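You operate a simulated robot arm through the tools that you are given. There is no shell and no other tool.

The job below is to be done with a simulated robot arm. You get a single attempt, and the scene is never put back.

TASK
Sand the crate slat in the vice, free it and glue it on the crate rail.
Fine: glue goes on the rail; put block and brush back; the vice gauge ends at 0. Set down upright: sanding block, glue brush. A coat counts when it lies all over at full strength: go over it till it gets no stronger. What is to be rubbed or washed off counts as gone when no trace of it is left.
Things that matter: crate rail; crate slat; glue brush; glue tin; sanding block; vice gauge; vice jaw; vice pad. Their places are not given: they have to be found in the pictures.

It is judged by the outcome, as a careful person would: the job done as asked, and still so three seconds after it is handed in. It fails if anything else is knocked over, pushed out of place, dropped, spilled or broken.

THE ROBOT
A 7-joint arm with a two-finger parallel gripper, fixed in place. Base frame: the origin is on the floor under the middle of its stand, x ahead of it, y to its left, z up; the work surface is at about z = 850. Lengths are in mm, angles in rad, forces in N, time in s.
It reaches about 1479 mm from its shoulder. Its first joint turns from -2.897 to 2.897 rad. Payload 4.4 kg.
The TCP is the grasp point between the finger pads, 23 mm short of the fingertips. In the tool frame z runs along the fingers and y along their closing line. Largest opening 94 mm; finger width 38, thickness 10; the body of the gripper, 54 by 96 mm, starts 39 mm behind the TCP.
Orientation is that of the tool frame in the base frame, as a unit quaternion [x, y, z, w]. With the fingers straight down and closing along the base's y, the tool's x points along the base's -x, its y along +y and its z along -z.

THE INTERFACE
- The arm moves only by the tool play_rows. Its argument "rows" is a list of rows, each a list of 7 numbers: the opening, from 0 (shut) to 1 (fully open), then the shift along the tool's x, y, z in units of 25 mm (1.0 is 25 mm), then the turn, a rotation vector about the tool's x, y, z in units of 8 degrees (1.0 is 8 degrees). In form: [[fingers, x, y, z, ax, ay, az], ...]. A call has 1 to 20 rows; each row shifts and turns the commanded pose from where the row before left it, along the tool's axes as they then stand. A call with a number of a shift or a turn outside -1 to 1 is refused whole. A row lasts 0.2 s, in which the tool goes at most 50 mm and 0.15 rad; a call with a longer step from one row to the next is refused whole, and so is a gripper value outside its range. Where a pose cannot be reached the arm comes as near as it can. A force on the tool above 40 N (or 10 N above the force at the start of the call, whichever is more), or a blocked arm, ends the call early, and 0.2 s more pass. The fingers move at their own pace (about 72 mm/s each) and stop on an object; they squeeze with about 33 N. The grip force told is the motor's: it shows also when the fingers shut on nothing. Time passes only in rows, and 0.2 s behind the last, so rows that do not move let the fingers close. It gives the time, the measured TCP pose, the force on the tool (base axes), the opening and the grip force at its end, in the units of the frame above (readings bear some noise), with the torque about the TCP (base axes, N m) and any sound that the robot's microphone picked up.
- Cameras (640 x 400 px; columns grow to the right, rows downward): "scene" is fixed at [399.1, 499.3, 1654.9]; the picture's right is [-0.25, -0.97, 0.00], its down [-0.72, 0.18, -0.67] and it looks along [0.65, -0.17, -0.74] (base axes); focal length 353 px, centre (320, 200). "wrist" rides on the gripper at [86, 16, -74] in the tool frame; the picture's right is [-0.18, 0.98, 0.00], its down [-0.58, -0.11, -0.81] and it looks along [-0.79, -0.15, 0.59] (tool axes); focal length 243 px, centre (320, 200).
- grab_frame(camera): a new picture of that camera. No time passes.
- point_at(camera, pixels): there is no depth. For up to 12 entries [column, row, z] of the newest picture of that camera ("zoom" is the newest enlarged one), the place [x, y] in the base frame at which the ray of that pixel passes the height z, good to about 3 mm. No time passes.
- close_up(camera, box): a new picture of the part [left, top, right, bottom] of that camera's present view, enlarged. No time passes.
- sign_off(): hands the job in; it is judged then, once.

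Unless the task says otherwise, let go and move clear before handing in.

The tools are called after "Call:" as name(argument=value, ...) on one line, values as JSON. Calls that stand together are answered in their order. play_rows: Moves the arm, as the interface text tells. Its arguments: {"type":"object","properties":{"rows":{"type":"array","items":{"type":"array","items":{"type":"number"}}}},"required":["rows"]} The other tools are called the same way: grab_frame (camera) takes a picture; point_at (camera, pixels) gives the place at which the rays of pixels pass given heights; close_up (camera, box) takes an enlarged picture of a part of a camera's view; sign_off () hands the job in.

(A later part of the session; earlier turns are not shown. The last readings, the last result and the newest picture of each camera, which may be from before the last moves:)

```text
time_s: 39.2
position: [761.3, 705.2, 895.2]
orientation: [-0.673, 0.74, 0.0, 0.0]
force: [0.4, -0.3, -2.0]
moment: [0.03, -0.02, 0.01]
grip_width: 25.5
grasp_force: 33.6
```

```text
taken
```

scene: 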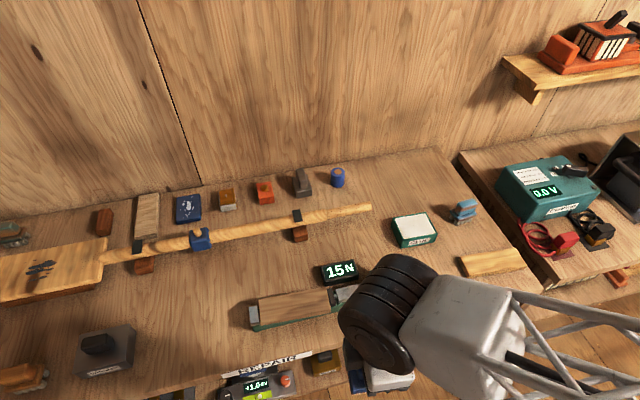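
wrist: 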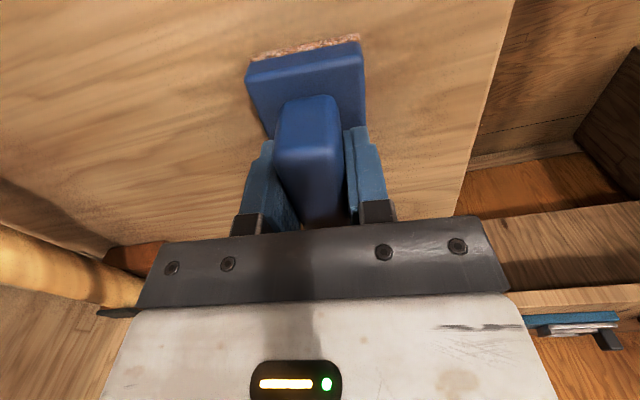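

Call:
play_rows(rows=[[0, 0, 0, 0.03, 0, 0, 0], [0, 0, 0, 0.03, 0, 0, 0]])

```text
time_s: 39.8
position: [762.6, 705.2, 894.7]
orientation: [-0.672, 0.74, 0.001, 0.002]
force: [-0.1, 0.7, 8.3]
moment: [-0.04, 0.17, 0.03]
grip_width: 25.7
grasp_force: 32.8
```

Contact (8 N) with the table. Releasing and rising.

Call:
play_rows(rows=[[0.4, 0, 0, 0, 0, 0, 0], [0.6, 0, 0, 0, 0, 0, 0], [1, 0, 0, 0, 0, 0, 0], [1, 0, 0, 0, 0, 0, 0], [1, 0, 0, -1, 0, 0, 0], [1, 0, 0, -1, 0, 0, 0], [1, 0, 0, -1, 0, 0, 0], [1, 0, 0, -1, 0, 0, 0], [1, 0, 0, -1, 0, 0, 0], [1, 0, 0, -1, 0, 0, 0]])

Call:
grab_frame(camera="wrist")

Call:
grab_frame(camera="scene")

```text
time_s: 42.0
position: [761.4, 704.4, 1042.8]
orientation: [-0.673, 0.74, 0.0, 0.001]
force: [0.5, -0.2, -0.8]
moment: [-0.05, -0.02, 0.01]
grip_width: 94.0
grasp_force: 0.0
```

```text
taken
```

wrist: 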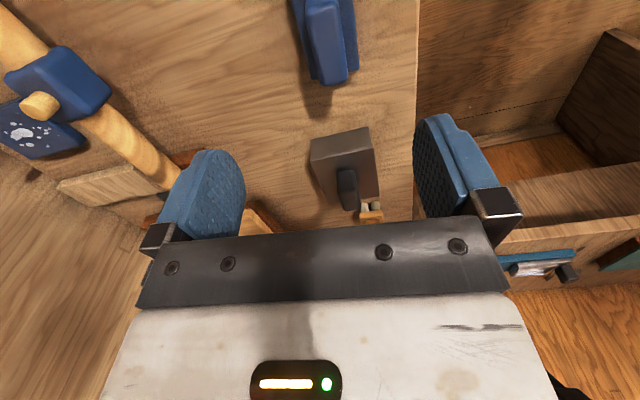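

```text
taken
```

scene: 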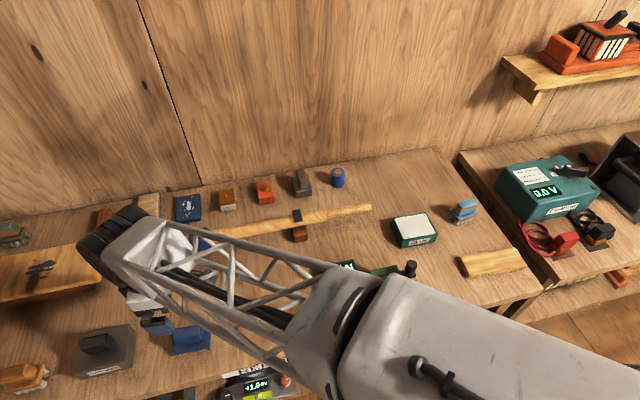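

The block stands back on its spot upright. Next I'll move high over to the vice crank (scene (405,270)) for a close look.

Call:
play_rows(rows=[[1, 1, -0.06, 0, 0, 0, 0], [1, 1, -0.06, 0, 0, 0, 0], [1, 1, -0.06, 0, 0, 0, 0], [1, 1, -0.06, 0, 0, 0, 0], [1, 1, -0.06, 0, 0, 0, 0], [1, 1, -0.06, 0, 0, 0, 0], [1, 1, -0.06, 0, 0, 0, 0], [1, 1, -0.06, 0, 0, 0, 0], [1, 1, -0.06, 0, 0, 0, 0], [1, 1, -0.06, 0, 0, 0, 0], [1, 1, -0.06, 0, 0, 0, 0], [1, 1, -0.06, 0, 0, 0, 0], [1, 1, -0.06, 0, 0, 0, 0], [1, 1, -0.06, 0, 0, 0, 0], [1, 1, -0.06, 0, 0, 0, 0], [1, 1, -0.06, 0, 0, 0, 0], [1, 1, -0.06, 0, 0, 0, 0], [1, 1, -0.06, 0, 0, 0, 0], [1, 1, -0.06, 0, 0, 0, 0], [1, 1, -0.06, 0, 0, 0, 0]])

Call:
play_rows(rows=[[1, 1, -0.06, 0, 0, 0, 0], [1, 1, -0.06, 0, 0, 0, 0], [1, 1, -0.06, 0, 0, 0, 0]])

Call:
grab_frame(camera="wrist")

Call:
grab_frame(camera="scene")

```text
time_s: 46.2
position: [744.8, 206.6, 1045.1]
orientation: [-0.673, 0.74, 0.0, -0.001]
force: [-0.7, -0.4, -0.7]
moment: [0.02, 0.01, -0.03]
grip_width: 94.0
grasp_force: 0.0
```

```text
time_s: 47.0
position: [741.9, 129.4, 1045.4]
orientation: [-0.673, 0.74, 0.0, 0.0]
force: [-1.0, -0.4, 0.4]
moment: [0.03, 0.02, -0.04]
grip_width: 94.1
grasp_force: 0.1
```

```text
taken
```

wrist: 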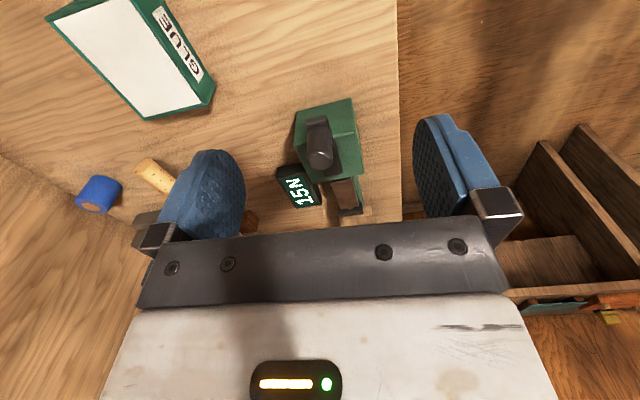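

```text
taken
```

scene: 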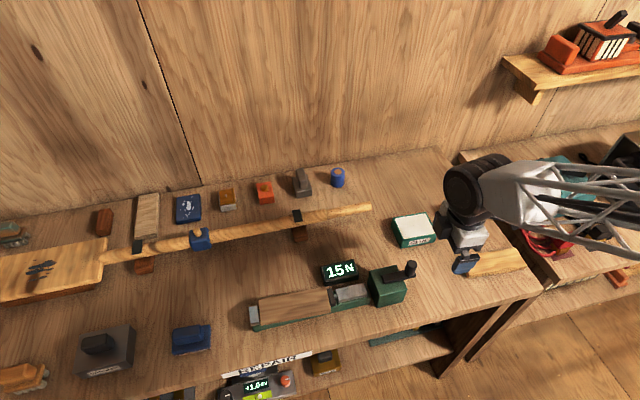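

The scene is now clear: block at (190,337), gauge 15 N. I'll zoom on the slat, the block and the crank.

Call:
close_up(camera="scene", box=[150, 305, 240, 360])

Call:
close_up(camera="scene", box=[245, 280, 335, 335])

Call:
close_up(camera="wrist", box=[250, 80, 400, 230])

Call:
close_up(camera="scene", box=[320, 250, 430, 320])

```text
7.11 times, centred on (195, 332) of scene
```

zoom: 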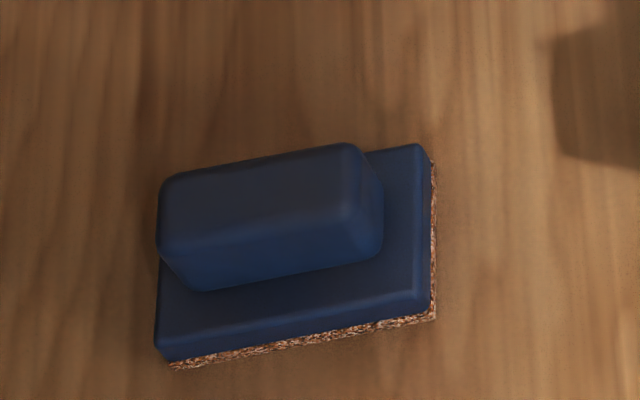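

```text
7.11 times, centred on (290, 308) of scene
```

zoom: 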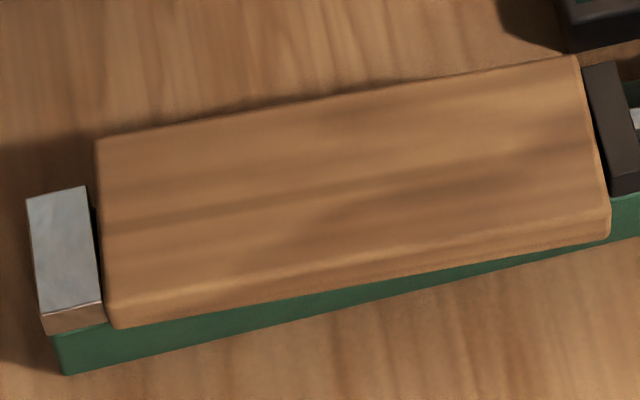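

```text
2.67 times, centred on (325, 155) of wrist
```

zoom: 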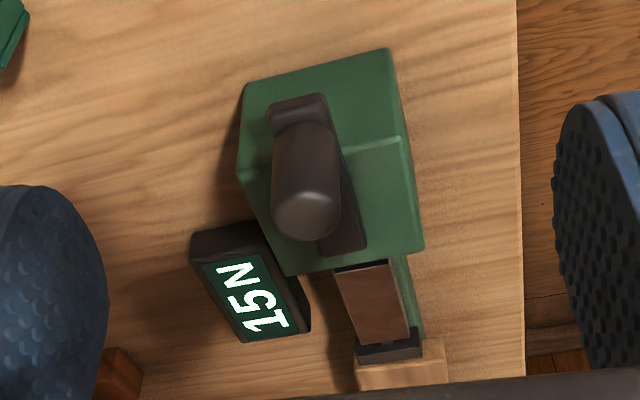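

```text
5.71 times, centred on (375, 285) of scene
```

zoom: 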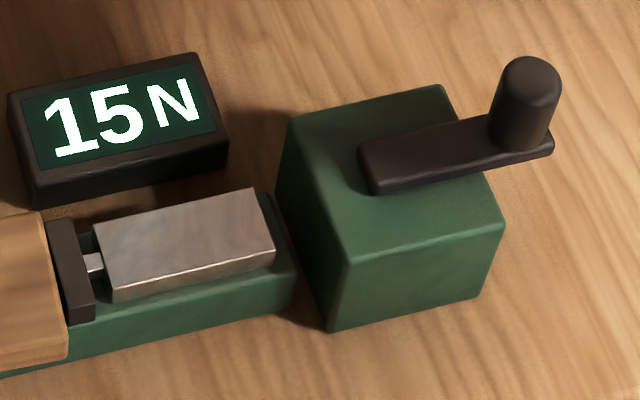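

The sanding block seems shifted by some millimetres in the picture versus its original place; I'll measure its corners now to compare with the first measurement.

Call:
close_up(camera="scene", box=[150, 305, 240, 360])

Call:
point_at(camera="zoom", pixels=[[175, 367, 850], [435, 318, 850], [432, 160, 853], [175, 333, 850], [439, 290, 850], [440, 135, 853], [350, 143, 904], [170, 180, 904], [362, 112, 904], [175, 150, 904]])

```text
7.11 times, centred on (195, 332) of scene
```

zoom: 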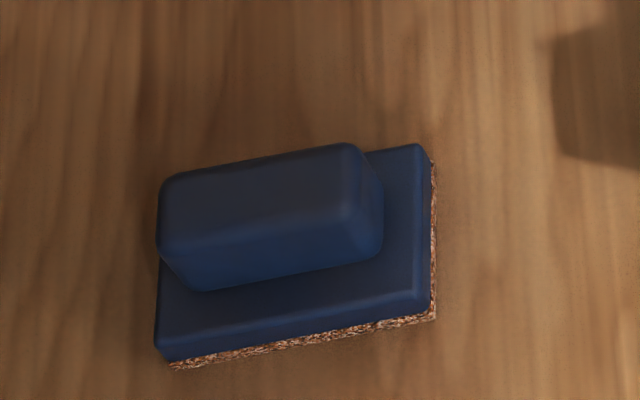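

```text
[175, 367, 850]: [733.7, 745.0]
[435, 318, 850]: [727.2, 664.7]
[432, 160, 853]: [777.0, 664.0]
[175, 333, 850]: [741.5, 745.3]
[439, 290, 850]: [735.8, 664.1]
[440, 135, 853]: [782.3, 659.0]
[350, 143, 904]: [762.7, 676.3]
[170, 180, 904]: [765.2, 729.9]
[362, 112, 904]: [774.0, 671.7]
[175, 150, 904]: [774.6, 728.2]
```

The block rests about 9 mm toward the robot from its original place (fingertips probably dragged on its base while opening); I may correct that later. Now I'll triangulate the crank knob: wrist (320.5,159.5), scene (412,262).

Call:
point_at(camera="wrist", pixels=[[320.5, 159.5, 920], [320.5, 159.5, 935], [320.5, 159.5, 950], [320.5, 159.5, 965], [304, 116, 900], [304, 116, 910], [304, 116, 920], [334, 172, 910], [334, 172, 920]])

Call:
point_at(camera="scene", pixels=[[412.1, 262.2, 920], [412.1, 262.2, 935], [412.1, 262.2, 950], [412.1, 262.2, 965], [412, 277, 900], [412, 277, 910], [384, 278, 910], [384, 278, 920], [396, 300, 895], [407, 287, 895], [396, 300, 905], [407, 287, 905]])

```text
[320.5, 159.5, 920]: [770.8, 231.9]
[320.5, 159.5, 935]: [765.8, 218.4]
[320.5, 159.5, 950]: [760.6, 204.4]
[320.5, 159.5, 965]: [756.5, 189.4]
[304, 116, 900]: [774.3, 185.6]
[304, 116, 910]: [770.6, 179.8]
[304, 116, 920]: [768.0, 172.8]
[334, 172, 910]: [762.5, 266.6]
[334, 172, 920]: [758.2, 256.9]
```

```text
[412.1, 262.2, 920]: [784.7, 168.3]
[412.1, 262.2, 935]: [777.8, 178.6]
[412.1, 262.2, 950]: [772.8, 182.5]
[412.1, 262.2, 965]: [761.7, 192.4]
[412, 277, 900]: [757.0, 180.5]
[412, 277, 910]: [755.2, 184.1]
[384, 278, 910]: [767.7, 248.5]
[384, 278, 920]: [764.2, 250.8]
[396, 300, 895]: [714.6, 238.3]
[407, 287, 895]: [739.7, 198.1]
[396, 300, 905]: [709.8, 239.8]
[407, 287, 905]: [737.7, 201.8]
```

Knob top ≈ (759,190,964), about 25 mm thick; lever pivot near (760,242). I'll move above the knob and look again.

Call:
play_rows(rows=[[1, -0.83, -0.15, 0, 0, 0, 0], [1, -0.83, -0.15, 0, 0, 0, 0], [1, -0.83, -0.15, 0, 0, 0, 0], [1, 0, 0, 0.7, 0, 0, 0], [1, 0, 0, 0.5, 0, 0, 0]])

Call:
grab_frame(camera="wrist")

Call:
close_up(camera="wrist", box=[240, 20, 400, 180])

Call:
close_up(camera="scene", box=[360, 220, 450, 290])

```text
time_s: 48.2
position: [758.6, 191.2, 1014.5]
orientation: [-0.673, 0.74, 0.0, 0.0]
force: [-0.2, 0.3, -0.8]
moment: [0.04, 0.0, -0.02]
grip_width: 93.8
grasp_force: 0.0
```

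```text
taken
```

wrist: 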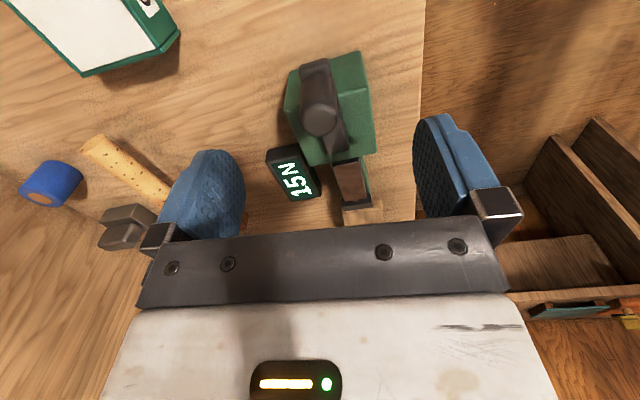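

```text
2.50 times, centred on (320, 100) of wrist
```

zoom: 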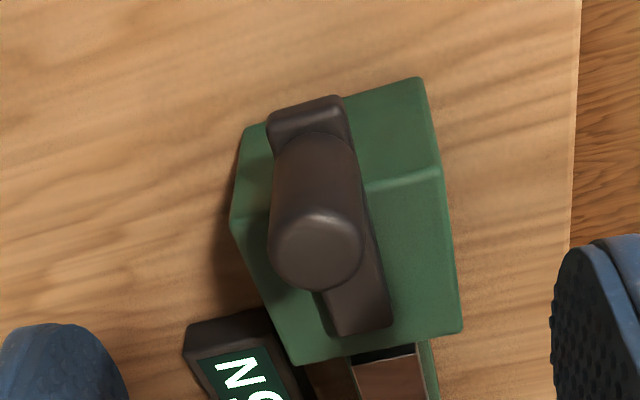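

```text
5.71 times, centred on (405, 255) of scene
```

zoom: 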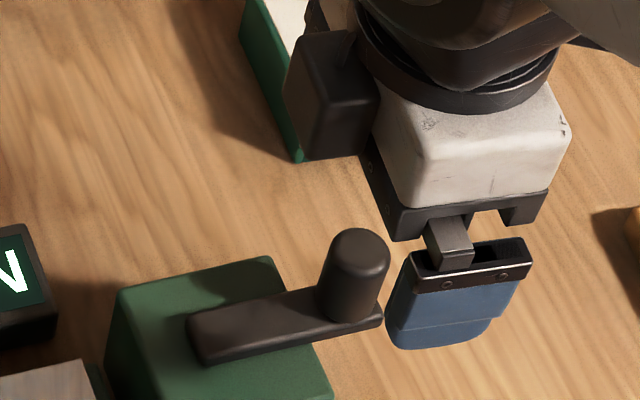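

Call:
point_at(camera="wrist", pixels=[[319, 121, 964], [319, 121, 955], [300, 121, 964], [337, 119, 964], [303, 60, 925], [322, 131, 925], [345, 150, 925], [336, 150, 925], [286, 110, 912], [345, 96, 912], [374, 152, 912], [308, 166, 912]])

Call:
point_at(camera="zoom", pixels=[[355, 247, 964], [355, 247, 955], [195, 318, 923], [205, 362, 923], [380, 310, 923], [120, 292, 912], [270, 258, 912], [330, 392, 912]])

```text
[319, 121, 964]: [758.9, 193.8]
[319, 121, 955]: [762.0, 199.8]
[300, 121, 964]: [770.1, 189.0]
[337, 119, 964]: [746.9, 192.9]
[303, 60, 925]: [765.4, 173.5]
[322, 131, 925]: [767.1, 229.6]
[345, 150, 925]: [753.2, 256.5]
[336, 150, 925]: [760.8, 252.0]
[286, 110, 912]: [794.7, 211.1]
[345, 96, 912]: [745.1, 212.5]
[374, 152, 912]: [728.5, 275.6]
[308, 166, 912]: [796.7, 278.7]
```

```text
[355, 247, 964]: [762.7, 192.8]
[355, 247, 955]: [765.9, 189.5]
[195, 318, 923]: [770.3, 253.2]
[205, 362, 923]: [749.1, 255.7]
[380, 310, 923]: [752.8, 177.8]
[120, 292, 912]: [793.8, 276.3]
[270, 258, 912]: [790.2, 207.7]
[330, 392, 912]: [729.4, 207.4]
```

Knob centre ≈ (760,193), 24 mm thick; box centre (pivot) ≈ (761,242). I'll descend around the knob and grip it.

Call:
play_rows(rows=[[1, -0.077, -0.05, 0.8, 0, 0, 0], [1, 0, 0, 0.8, 0, 0, 0], [1, 0, 0, 0.6, 0, 0, 0], [1, 0, 0, 0.2, 0, 0, 0], [0.5, 0, 0, 0, 0, 0, 0], [0.3, 0, 0, 0, 0, 0, 0], [0, 0, 0, 0, 0, 0, 0], [0, 0, 0, 0, 0, 0, 0], [0, 0, 0, 0, 0, 0, 0]])

Call:
grab_frame(camera="wrist")

Call:
grab_frame(camera="scene")

```text
time_s: 50.2
position: [760.7, 192.7, 954.5]
orientation: [-0.672, 0.74, 0.001, 0.001]
force: [0.2, 0.0, -1.3]
moment: [0.13, -0.01, -0.08]
grip_width: 23.7
grasp_force: 44.9
```

```text
taken
```

wrist: 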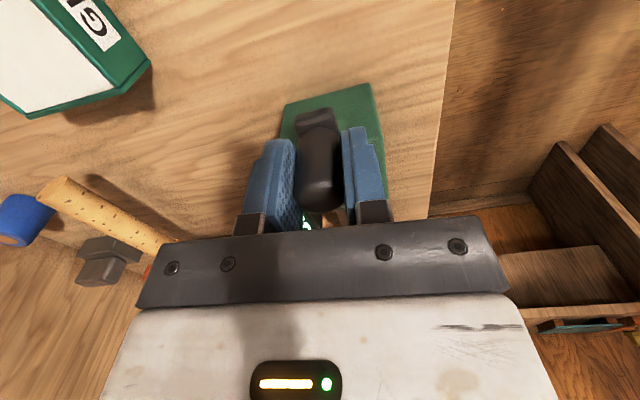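

```text
taken
```

scene: 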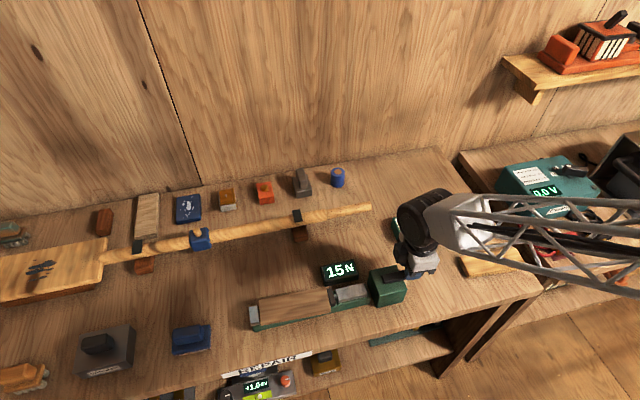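

Knob gripped (23.7 mm). I'll try turning the crank counter‑clockwise by 16° with the gripper turning along, then read the gauge.

Call:
play_rows(rows=[[0, -0.044, -0.27, 0, 0, 0, -1], [0, -0.044, -0.27, 0, 0, 0, -1]])

Call:
close_up(camera="scene", box=[240, 240, 440, 340])

```text
time_s: 50.8
position: [773.5, 193.8, 954.4]
orientation: [0.77, -0.639, 0.0, 0.0]
force: [-4.0, -6.8, 7.3]
moment: [-0.21, 0.23, 0.05]
grip_width: 23.6
grasp_force: 45.5
```

```text
3.20 times, centred on (340, 290) of scene
```

zoom: 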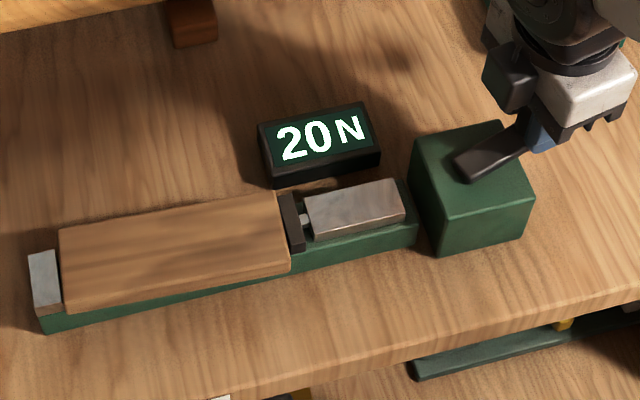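

Counter‑clockwise raised the gauge to 20 N, so clockwise loosens. Reversing clockwise by 48° and checking.

Call:
play_rows(rows=[[0, 0.007, 0.273, 0, 0, 0, 1], [0, 0.007, 0.273, 0, 0, 0, 1], [0, 0.007, 0.273, 0, 0, 0, 1], [0, 0.007, 0.273, 0, 0, 0, 1], [0, 0.007, 0.273, 0, 0, 0, 1], [0, 0.007, 0.273, 0, 0, 0, 1]])

Call:
close_up(camera="scene", box=[240, 240, 440, 340])

```text
time_s: 52.2
position: [734.1, 200.5, 954.4]
orientation: [-0.442, 0.897, -0.001, 0.001]
force: [4.6, 3.6, 29.6]
moment: [0.05, 0.34, -0.02]
grip_width: 23.6
grasp_force: 45.1
```

```text
3.20 times, centred on (340, 290) of scene
```

zoom: 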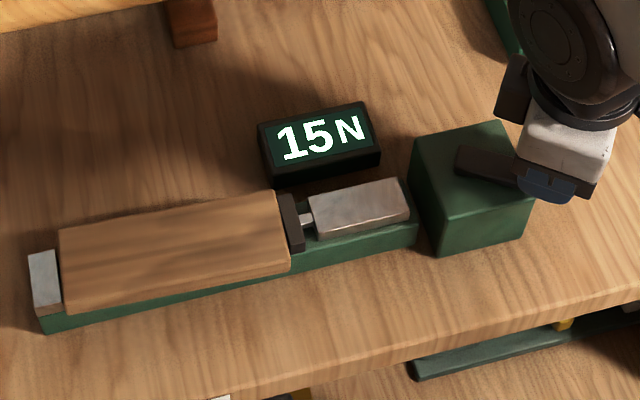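

Gauge back to 15 N with the lever turned clockwise; the jaw creeps back. Vertical force is 30 N, so I'll ease up slightly and keep turning clockwise.

Call:
play_rows(rows=[[0, 0, 0, -0.03, 0, 0, 0]])

```text
time_s: 52.6
position: [735.5, 200.2, 953.9]
orientation: [-0.443, 0.897, 0.0, 0.0]
force: [7.9, -1.0, 20.1]
moment: [0.62, -0.56, -0.35]
grip_width: 24.0
grasp_force: 45.1
```

Call:
play_rows(rows=[[0, 0, 0, -0.05, 0, 0, 0], [0, 0.007, 0.273, 0, 0, 0, 1], [0, 0.007, 0.273, 0, 0, 0, 1]])

Call:
close_up(camera="scene", box=[240, 240, 440, 340])

```text
time_s: 53.4
position: [723.7, 209.7, 954.0]
orientation: [-0.313, 0.95, 0.0, 0.0]
force: [2.1, -1.3, -6.9]
moment: [-0.3, 0.21, 0.0]
grip_width: 23.8
grasp_force: 44.6
```

```text
3.20 times, centred on (340, 290) of scene
```

zoom: 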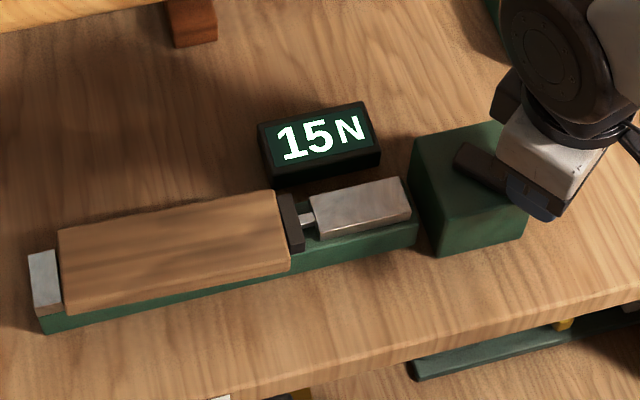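

Still 15 N; continuing clockwise another 48°.

Call:
play_rows(rows=[[0, 0.007, 0.273, 0, 0, 0, 1], [0, 0.007, 0.273, 0, 0, 0, 1], [0, 0.007, 0.273, 0, 0, 0, 1], [0, 0.007, 0.273, 0, 0, 0, 1], [0, 0.007, 0.273, 0, 0, 0, 1], [0, 0.007, 0.273, 0, 0, 0, 1]])

Call:
close_up(camera="scene", box=[240, 240, 440, 340])

```text
time_s: 54.8
position: [711.4, 246.0, 955.2]
orientation: [0.101, 0.995, 0.0, 0.0]
force: [-11.0, -3.3, -27.0]
moment: [0.18, 0.17, -0.15]
grip_width: 23.6
grasp_force: 44.9
```

```text
3.20 times, centred on (340, 290) of scene
```

zoom: 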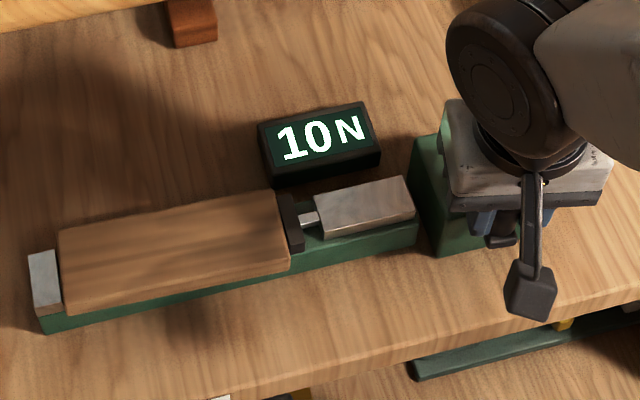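

Gauge at 10 N. I'll relieve the vertical pull a little and keep turning clockwise.

Call:
play_rows(rows=[[0, 0.02, 0, 0.03, 0, 0, 0], [0, 0.007, 0.273, 0, 0, 0, 1], [0, 0.007, 0.273, 0, 0, 0, 1], [0, 0.007, 0.273, 0, 0, 0, 1], [0, 0.007, 0.273, 0, 0, 0, 1], [0, 0.007, 0.273, 0, 0, 0, 1]])

Call:
close_up(camera="scene", box=[240, 240, 440, 340])

```text
time_s: 56.2
position: [725.3, 275.9, 955.2]
orientation: [0.434, 0.901, 0.0, 0.0]
force: [-15.0, 9.8, -17.6]
moment: [0.35, 0.03, -0.04]
grip_width: 23.9
grasp_force: 45.3
```

```text
3.20 times, centred on (340, 290) of scene
```

zoom: 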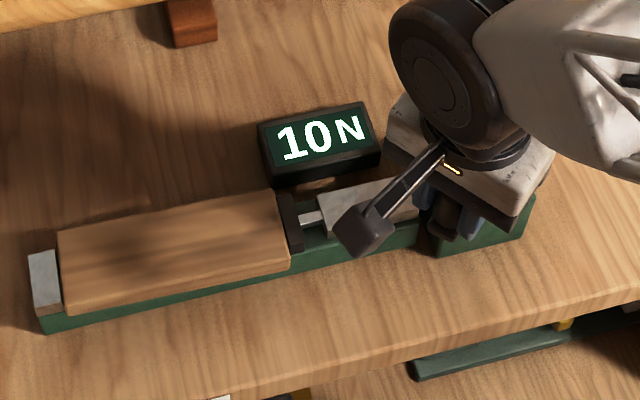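

Still 10 N; lever about 136°. The radial pull says my radius is ~1 mm short, so I'll correct outward and go on.

Call:
play_rows(rows=[[0, 0.04, 0, 0.03, 0, 0, 0], [0, 0.006, 0.282, 0, 0, 0, 1], [0, 0.006, 0.282, 0, 0, 0, 1], [0, 0.006, 0.282, 0, 0, 0, 1], [0, 0.006, 0.282, 0, 0, 0, 1], [0, 0.006, 0.282, 0, 0, 0, 1]])

Call:
close_up(camera="scene", box=[240, 240, 440, 340])

```text
time_s: 57.6
position: [757.8, 290.8, 954.1]
orientation: [0.716, 0.698, 0.001, 0.0]
force: [0.0, 2.6, 12.1]
moment: [-0.32, 0.45, 0.09]
grip_width: 23.8
grasp_force: 45.3
```

```text
3.20 times, centred on (340, 290) of scene
```

zoom: 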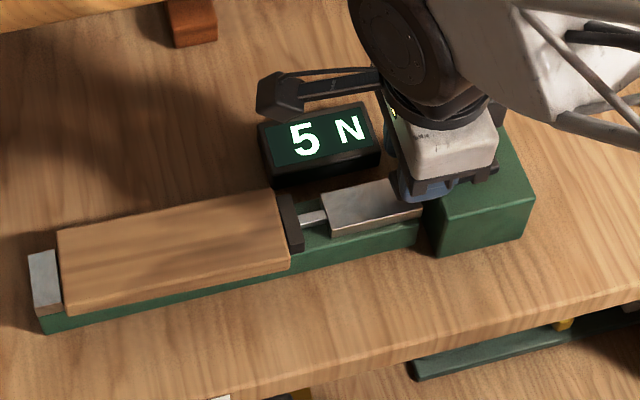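

Gauge at 5 N. Continuing clockwise 40°.

Call:
play_rows(rows=[[0, 0.006, 0.282, 0, 0, 0, 1], [0, 0.006, 0.282, 0, 0, 0, 1], [0, 0.006, 0.282, 0, 0, 0, 1], [0, 0.006, 0.282, 0, 0, 0, 1], [0, 0.006, 0.282, 0, 0, 0, 1]])

Call:
close_up(camera="scene", box=[240, 240, 440, 340])

```text
time_s: 58.8
position: [789.7, 281.6, 955.2]
orientation: [0.912, 0.41, 0.0, 0.0]
force: [-4.1, 5.8, 20.7]
moment: [0.16, 0.75, -0.22]
grip_width: 23.4
grasp_force: 44.8
```

```text
3.20 times, centred on (340, 290) of scene
```

zoom: 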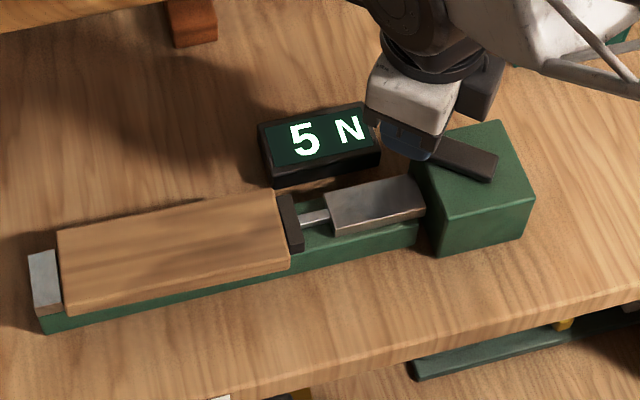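

Still 5 N at lever ~50°. Easing up slightly and continuing.

Call:
play_rows(rows=[[0, 0, 0, -0.03, 0, 0, 0], [0, 0.006, 0.282, 0, 0, 0, 1], [0, 0.006, 0.282, 0, 0, 0, 1], [0, 0.006, 0.282, 0, 0, 0, 1]])

Call:
close_up(camera="scene", box=[240, 240, 440, 340])

```text
time_s: 59.8
position: [798.3, 263.5, 960.8]
orientation: [0.971, 0.239, -0.001, -0.001]
force: [4.5, -1.3, 1.8]
moment: [-0.63, -0.82, 0.12]
grip_width: 24.2
grasp_force: 45.2
out of reach, approached as far as the arm can: row 4
stopped in row 4: the force on the tool passed its limit at 122 N (the readings are from after the stop); the commanded pose is now the measured one
```

```text
3.20 times, centred on (340, 290) of scene
```

zoom: 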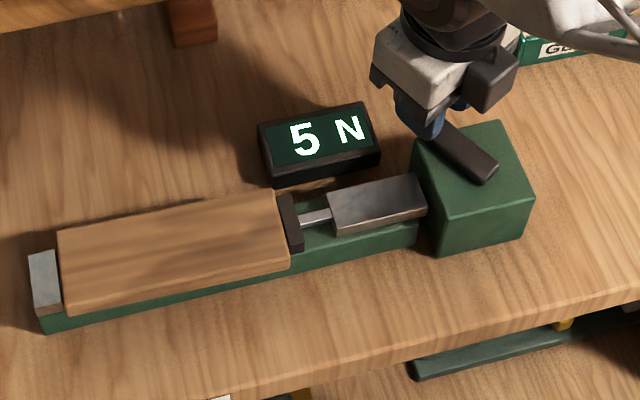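

The wrist reached its turning limit (lever ~29°, gauge 5 N). I'll let go of the knob, rise, and turn the wrist back 180° for a new grip.

Call:
play_rows(rows=[[0.4, 0, 0, 0, 0, 0, 0], [0.6, 0, 0, 0, 0, 0, 0], [0.8, 0, 0, 0, 0, 0, 0], [0.8, 0, 0, -0.5, 0, 0, 0], [0.8, 0, 0, -1, 0, 0, 0], [0.8, 0, 0, -1, 0, 0, 0], [0.8, 0, 0, 0, 0, 0, -1], [0.8, 0, 0, 0, 0, 0, -1], [0.8, 0, 0, 0, 0, 0, -1], [0.8, 0, 0, 0, 0, 0, -1], [0.8, 0, 0, 0, 0, 0, -1], [0.8, 0, 0, 0, 0, 0, -1], [0.8, 0, 0, 0, 0, 0, -1], [0.8, 0, 0, 0, 0, 0, -1], [0.8, 0, 0, 0, 0, 0, -1], [0.8, 0, 0, 0, 0, 0, -1], [0.8, 0, 0, 0, 0, 0, -1], [0.8, 0, 0, 0, 0, 0, -1]])

Call:
play_rows(rows=[[0.8, 0, 0, 0, 0, 0, -1], [0.8, 0, 0, 0, 0, 0, -1], [0.8, 0, 0, 0, 0, 0, -1], [0.8, 0, 0, 0, 0, 0, -1], [0.8, 0, 0, 0, 0, 0, -1], [0.8, 0, 0, 0, 0, 0, -1], [0.8, 0, 0, 0, 0, 0, -1], [0.8, 0, 0, 0, 0, 0, -1], [0.8, 0, 0, 0, 0, 0, -1], [0.8, 0, 0, 0, 0, 0, -1], [0.8, 0, 0, 0, 0, 0, -0.5]])

Call:
grab_frame(camera="wrist")

Call:
close_up(camera="scene", box=[240, 240, 440, 340])

```text
time_s: 63.6
position: [797.8, 264.6, 1021.6]
orientation: [0.472, 0.882, -0.001, -0.001]
force: [-0.2, 0.6, 0.4]
moment: [0.01, 0.01, -0.04]
grip_width: 74.9
grasp_force: 0.0
```

```text
time_s: 66.0
position: [798.3, 264.4, 1022.9]
orientation: [-0.239, 0.971, 0.002, -0.001]
force: [0.3, -0.4, 0.0]
moment: [0.0, 0.0, 0.02]
grip_width: 75.3
grasp_force: 0.1
```

```text
taken
```

wrist: 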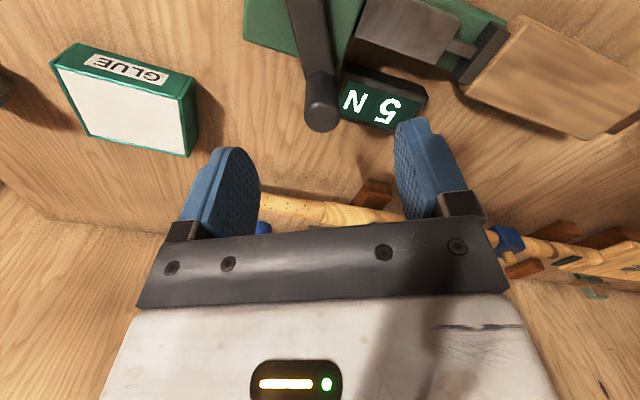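

```text
3.20 times, centred on (340, 290) of scene
```

zoom: 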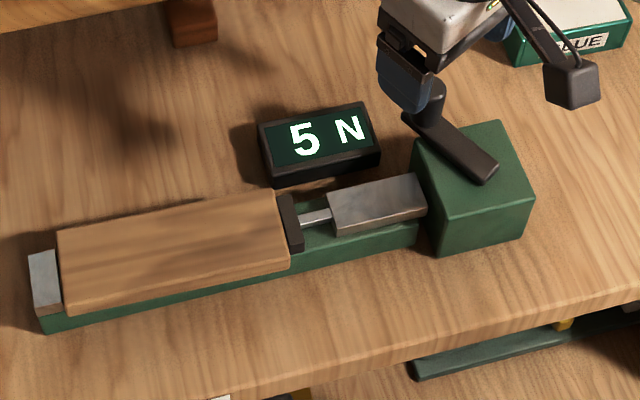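

The knob top is at wrist (321,117). Measuring its place.

Call:
close_up(camera="wrist", box=[230, 0, 390, 140])

Call:
point_at(camera="wrist", pixels=[[321, 116, 964], [304, 117, 964], [339, 115, 964], [305, 0, 923]])

```text
2.86 times, centred on (310, 70) of wrist
```

zoom: 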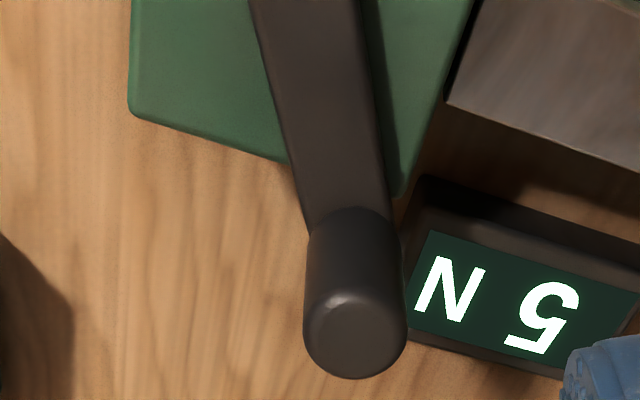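

```text
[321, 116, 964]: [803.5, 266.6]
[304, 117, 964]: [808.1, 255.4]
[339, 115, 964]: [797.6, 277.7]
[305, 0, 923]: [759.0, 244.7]
```

Knob at (803,266). I'll align over it, descend and grip again.

Call:
play_rows(rows=[[0.8, -0.21, -0.02, 0, 0, 0, 0], [0.8, 0, 0, 0.9, 0, 0, 0], [0.8, 0, 0, 0.9, 0, 0, 0], [0.8, 0, 0, 0.6, 0, 0, 0], [0.8, 0, 0, 0.3, 0, 0, 0], [0.5, 0, 0, 0, 0, 0, 0], [0.3, 0, 0, 0, 0, 0, 0], [0, 0, 0, 0, 0, 0, 0], [0, 0, 0, 0, 0, 0, 0], [0, 0, 0, 0, 0, 0, 0]])

Call:
grab_frame(camera="wrist")

```text
time_s: 68.2
position: [803.1, 265.4, 954.6]
orientation: [-0.238, 0.971, 0.001, -0.002]
force: [1.9, 3.9, -3.1]
moment: [-0.71, -0.47, -0.11]
grip_width: 23.9
grasp_force: 44.4
```

```text
taken
```

wrist: 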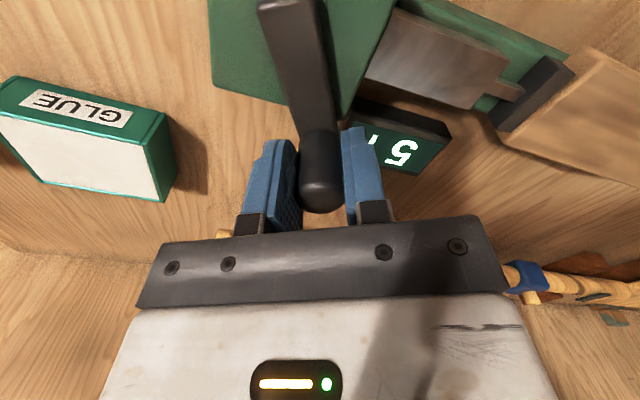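

Gripped again (23.9 mm). Continuing clockwise by 40°.

Call:
play_rows(rows=[[0, 0.011, -0.273, 0, 0, 0, 1], [0, 0.011, -0.273, 0, 0, 0, 1], [0, 0.011, -0.273, 0, 0, 0, 1], [0, 0.011, -0.273, 0, 0, 0, 1], [0, 0.011, -0.273, 0, 0, 0, 1]])

Call:
close_up(camera="scene", box=[240, 240, 440, 340])

```text
time_s: 69.4
position: [808.3, 234.0, 955.1]
orientation: [0.11, 0.994, 0.001, -0.002]
force: [4.5, 0.0, -11.2]
moment: [-0.79, -0.11, 0.09]
grip_width: 23.6
grasp_force: 44.8
```

```text
3.20 times, centred on (340, 290) of scene
```

zoom: 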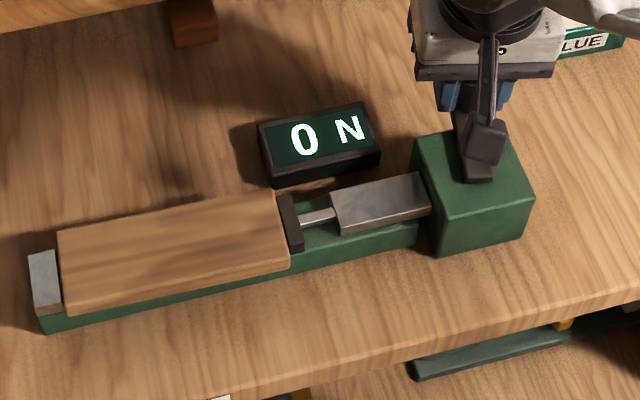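

Gauge now 0 N. I'll turn further clockwise to leave clearance between pad and slat.

Call:
play_rows(rows=[[0, 0, 0, 0.02, 0, 0, 0], [0, 0.011, -0.273, 0, 0, 0, 1], [0, 0.011, -0.273, 0, 0, 0, 1], [0, 0.011, -0.273, 0, 0, 0, 1], [0, 0.011, -0.273, 0, 0, 0, 1], [0, 0.011, -0.273, 0, 0, 0, 1], [0, 0.011, -0.273, 0, 0, 0, 1]])

Call:
close_up(camera="scene", box=[240, 240, 440, 340])

```text
time_s: 71.0
position: [785.5, 200.5, 955.3]
orientation: [0.503, 0.864, 0.001, -0.002]
force: [-9.1, 20.3, 7.2]
moment: [0.03, -0.68, -0.03]
grip_width: 23.7
grasp_force: 44.8
```

```text
3.20 times, centred on (340, 290) of scene
```

zoom: 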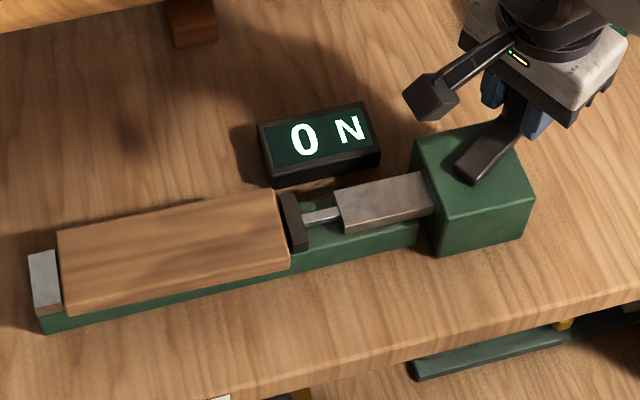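

A gap between pad and slat appears. One more turn of 48° for comfortable clearance.

Call:
play_rows(rows=[[0, 0.04, 0, 0, 0, 0, 0], [0, 0.011, -0.27, 0, 0, 0, 1], [0, 0.011, -0.27, 0, 0, 0, 1], [0, 0.011, -0.27, 0, 0, 0, 1], [0, 0.011, -0.27, 0, 0, 0, 1], [0, 0.011, -0.27, 0, 0, 0, 1], [0, 0.011, -0.27, 0, 0, 0, 1]])

Call:
close_up(camera="scene", box=[240, 240, 440, 340])

```text
time_s: 72.6
position: [745.3, 197.6, 955.4]
orientation: [0.811, 0.585, -0.001, -0.002]
force: [-5.7, -27.2, 7.9]
moment: [-0.79, -0.64, -0.01]
grip_width: 23.8
grasp_force: 44.7
```

```text
3.20 times, centred on (340, 290) of scene
```

zoom: 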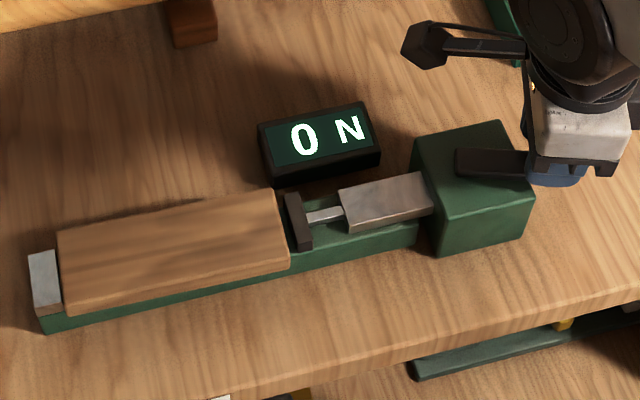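

There is now a clear gap between pad and slat and the gauge reads 0. I'll release the knob, rise, and look at the brush area.

Call:
play_rows(rows=[[0, -0.04, 0, 0, 0, 0, 0], [0.4, 0, 0, 0, 0, 0, 0], [0.6, 0, 0, 0, 0, 0, 0], [0.8, 0, 0, 0, 0, 0, 0], [0.8, 0, 0, -0.5, 0, 0, 0], [0.8, 0, 0, -1, 0, 0, 0], [0.8, 0, 0, -1, 0, 0, 0], [0.8, 0, 0, -1, 0, 0, 0], [0.8, 0, 0, 0, 0, 0, -1], [0.8, 0, 0, 0, 0, 0, -1], [0.8, 0, 0, 0, 0, 0, -1], [0.8, 0, 0, 0, 0, 0, -1], [0.8, 0, 0, 0, 0, 0, -1], [0.8, 0, 0, 0, 0, 0, -1], [0.8, 0, 0, 0, 0, 0, -1], [0.8, 0, 0, 0, 0, 0, -1], [0.8, 0, 0, 0, 0, 0, -1], [0.8, 0, 0, 0, 0, 0, -1], [0.8, 0, 0, 0, 0, 0, -1], [0.8, 0, 0, 0, 0, 0, -1]])

Call:
play_rows(rows=[[0.8, 0, 0, 0, 0, 0, -1], [0.8, 0, 0, 0, 0, 0, -1], [0.8, 0, 0, 0, 0, 0, -1], [0.8, 0, 0, 0, 0, 0, -1], [0.8, 0, 0, 0, 0, 0, -1], [0.8, 0, 0, 0, 0, 0, -1], [0.8, 0, 0, 0, 0, 0, -1], [0.8, 0, 0, 0, 0, 0, -1], [0.8, 0, 0, 0, 0, 0, -1], [0.8, 0, 0, 0, 0, 0, -1], [0.8, 0, 0, 0, 0, 0, -1], [0.8, 0, 0, 0, 0, 0, -1]])

Call:
grab_frame(camera="scene")

Call:
grab_frame(camera="wrist")

```text
time_s: 76.8
position: [745.8, 195.3, 1043.0]
orientation: [0.108, 0.994, 0.0, -0.002]
force: [-1.0, -0.4, -0.5]
moment: [0.04, 0.01, -0.01]
grip_width: 75.3
grasp_force: 0.0
```

```text
time_s: 79.4
position: [745.1, 196.1, 1042.6]
orientation: [-0.668, 0.744, 0.002, -0.001]
force: [-0.9, -0.3, -0.4]
moment: [0.0, 0.0, -0.06]
grip_width: 75.2
grasp_force: 0.0
```

```text
taken
```

scene: 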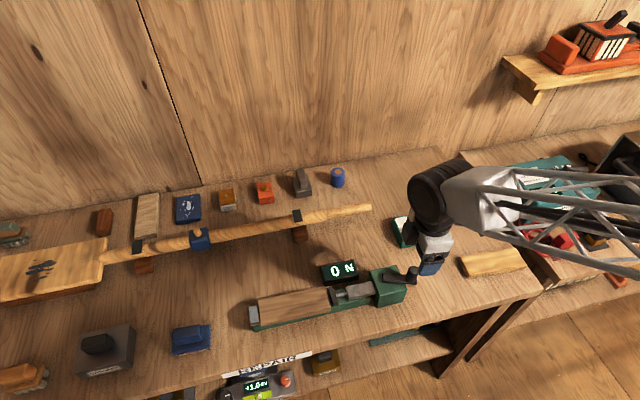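

```text
taken
```

wrist: 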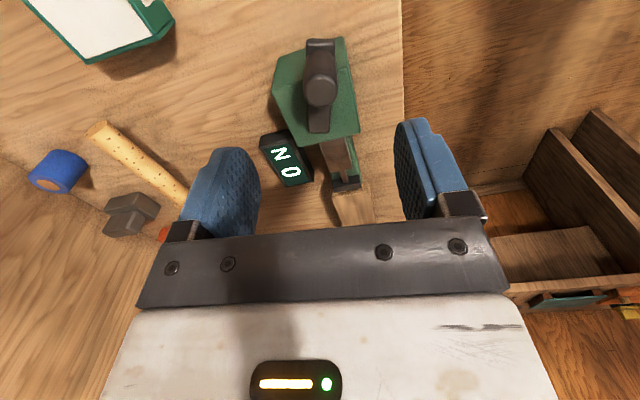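

Gauge reads 0 at (342,271) and the slat lies free on the vice. Now the brush: I'll convert its pixel features from the earlier enlarged picture (around (464,210)).

Call:
point_at(camera="scene", pixels=[[456.6, 225.8, 850], [470.1, 222.1, 850], [452.1, 220.6, 850], [450.4, 211.1, 880], [458.3, 222.1, 875], [476.5, 215, 875], [458.5, 203.3, 910], [473.4, 199.2, 910], [477.4, 204.6, 910], [462.2, 209.7, 910], [459.4, 216.1, 882], [475.1, 211.6, 882]])

Call:
play_rows(rows=[[1, 1, -0.5, 0, 0, 0, 0], [1, 1, -0.5, 0, 0, 0, 0], [1, 1, -0.5, 0, 0, 0, 0], [1, 1, -0.5, 0, 0, 0, 0], [1, 1, -0.5, 0, 0, 0, 0], [1, 1, -0.5, 0, 0, 0, 0], [1, 1, -0.5, 0, 0, 0, 0], [1, 1, -0.5, 0, 0, 0, 0], [1, 1, -0.5, 0, 0, 0, 0], [1, 1, -0.5, 0, 0, 0, 0], [1, 1, -0.5, 0, 0, 0, 0], [1, 1, -0.5, 0, 0, 0, 0], [1, 1, -0.5, 0, 0, 0, 0], [1, 1, -0.5, 0, 0, 0, 0]])

Call:
grab_frame(camera="wrist")

Call:
grab_frame(camera="scene")

```text
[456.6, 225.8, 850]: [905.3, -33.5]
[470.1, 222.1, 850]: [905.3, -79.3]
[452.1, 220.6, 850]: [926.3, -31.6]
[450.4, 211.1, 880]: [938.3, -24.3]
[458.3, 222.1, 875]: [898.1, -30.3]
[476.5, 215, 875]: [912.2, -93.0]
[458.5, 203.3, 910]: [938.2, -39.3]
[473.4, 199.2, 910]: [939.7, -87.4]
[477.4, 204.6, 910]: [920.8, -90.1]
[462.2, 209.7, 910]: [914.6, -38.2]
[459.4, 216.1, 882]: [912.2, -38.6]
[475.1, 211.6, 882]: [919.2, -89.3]
```

```text
time_s: 82.4
position: [882.2, -172.9, 1041.6]
orientation: [-0.667, 0.746, 0.002, 0.0]
force: [0.4, -0.8, -0.3]
moment: [0.02, -0.02, 0.01]
grip_width: 94.1
grasp_force: 0.1
```

```text
taken
```

wrist: 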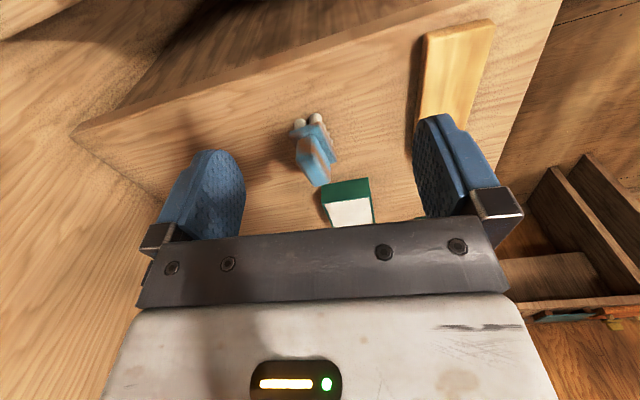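

```text
taken
```

scene: 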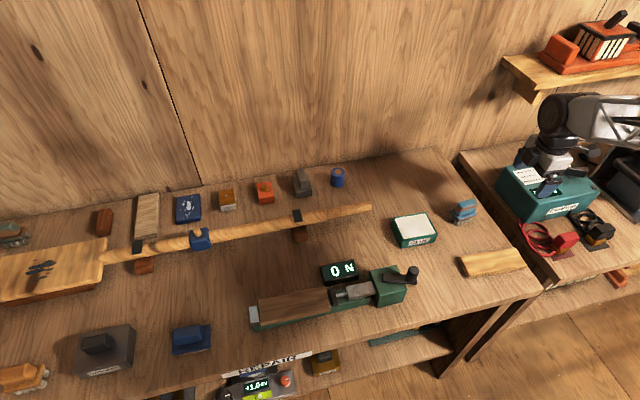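

The wrist picture shows the brush at (313,150) and the rail at (455,75). I'll enlarge both views of the brush.

Call:
close_up(camera="wrist", box=[260, 100, 380, 200])

Call:
close_up(camera="scene", box=[430, 185, 500, 230])

Call:
close_up(camera="wrist", box=[390, 0, 520, 130])

```text
4.00 times, centred on (320, 150) of wrist
```

zoom: 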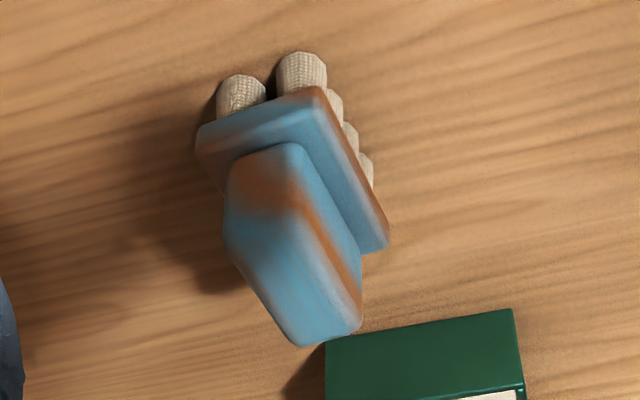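

```text
8.89 times, centred on (465, 208) of scene
```

zoom: 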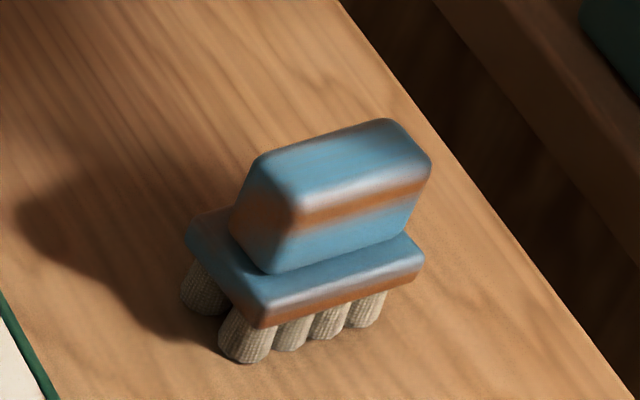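

```text
3.08 times, centred on (455, 65) of wrist
```

zoom: 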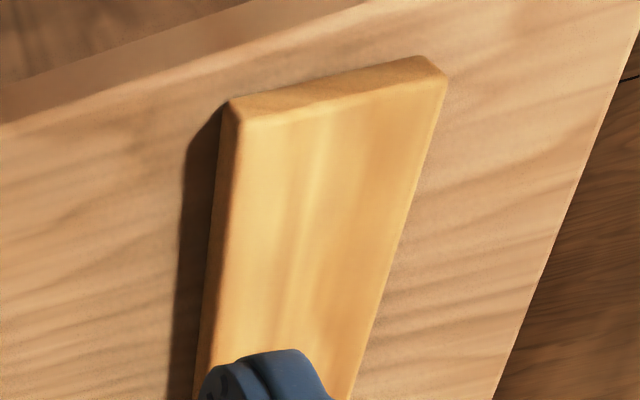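

I'll triangulate the handle's top corners: near-front wrist (315.8,151.8)/scene (477.4,204.1), far-front wrist (330,182)/scene (462.4,208.3).

Call:
point_at(camera="wrist", pixels=[[315.75, 151.75, 890], [315.75, 151.75, 900], [315.75, 151.75, 910], [315.75, 151.75, 920], [330, 182, 890], [330, 182, 900], [330, 182, 910], [330, 182, 920], [297, 152, 900], [297, 152, 910], [314, 186, 900], [314, 186, 910]])

Call:
point_at(camera="scene", pixels=[[477.4, 204.1, 890], [477.4, 204.1, 900], [477.4, 204.1, 910], [477.4, 204.1, 920], [462.4, 208.3, 890], [462.4, 208.3, 900], [462.4, 208.3, 910], [462.4, 208.3, 920], [473, 199.3, 900], [473, 199.3, 910], [458.5, 203.3, 900], [458.5, 203.3, 910]])

```text
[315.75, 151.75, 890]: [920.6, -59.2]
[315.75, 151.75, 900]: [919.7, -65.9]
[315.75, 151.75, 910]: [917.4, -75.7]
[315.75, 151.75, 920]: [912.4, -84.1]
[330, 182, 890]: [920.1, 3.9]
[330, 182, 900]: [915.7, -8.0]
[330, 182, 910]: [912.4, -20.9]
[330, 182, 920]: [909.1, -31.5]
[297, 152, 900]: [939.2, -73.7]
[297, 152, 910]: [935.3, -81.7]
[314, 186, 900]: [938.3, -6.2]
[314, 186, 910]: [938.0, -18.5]
```

```text
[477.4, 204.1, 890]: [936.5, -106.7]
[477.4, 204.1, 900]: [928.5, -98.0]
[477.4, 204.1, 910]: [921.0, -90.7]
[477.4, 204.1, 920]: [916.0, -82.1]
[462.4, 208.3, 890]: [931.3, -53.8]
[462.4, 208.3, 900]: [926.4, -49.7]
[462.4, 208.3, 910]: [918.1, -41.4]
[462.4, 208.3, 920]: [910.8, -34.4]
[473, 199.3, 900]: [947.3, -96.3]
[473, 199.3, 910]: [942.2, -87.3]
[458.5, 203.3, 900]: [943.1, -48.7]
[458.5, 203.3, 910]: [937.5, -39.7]
```

The brush handle top is at z≈920, centre ≈(923,-57.5), tilted about 5° the other way. I'll yaw accordingly and move above it.

Call:
play_rows(rows=[[1, 0, 0, 0, 0, 0, -0.7], [1, 0, 0, 0, 0, 0, -0.7], [1, -0.891, -0.406, 0.28, 0, 0, 0], [1, -0.891, -0.406, 0.28, 0, 0, 0], [1, -0.891, -0.406, 0.28, 0, 0, 0], [1, -0.891, -0.406, 0.28, 0, 0, 0], [1, -0.891, -0.406, 0.28, 0, 0, 0]])

Call:
grab_frame(camera="wrist")

Call:
close_up(camera="wrist", box=[230, 0, 400, 140])

```text
time_s: 84.0
position: [922.1, -58.2, 1006.6]
orientation: [0.736, -0.677, -0.002, 0.0]
force: [-0.4, -0.2, 0.1]
moment: [0.0, -0.01, -0.05]
grip_width: 94.0
grasp_force: 0.0
```

```text
taken
```

wrist: 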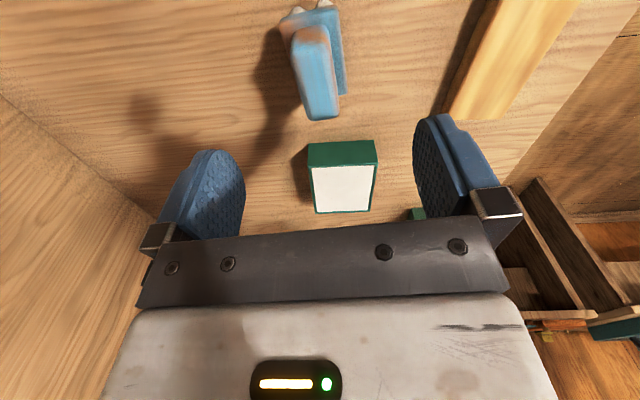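

```text
2.86 times, centred on (315, 70) of wrist
```

zoom: 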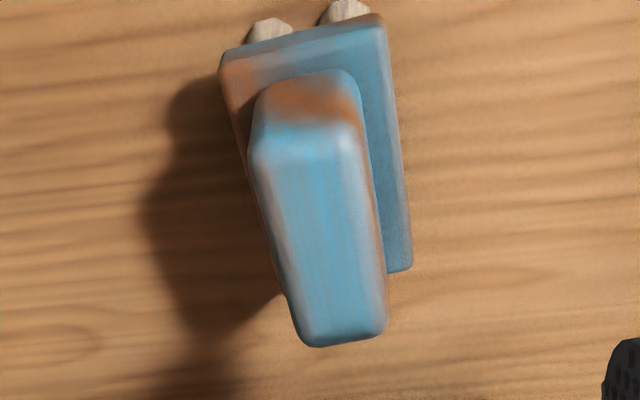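

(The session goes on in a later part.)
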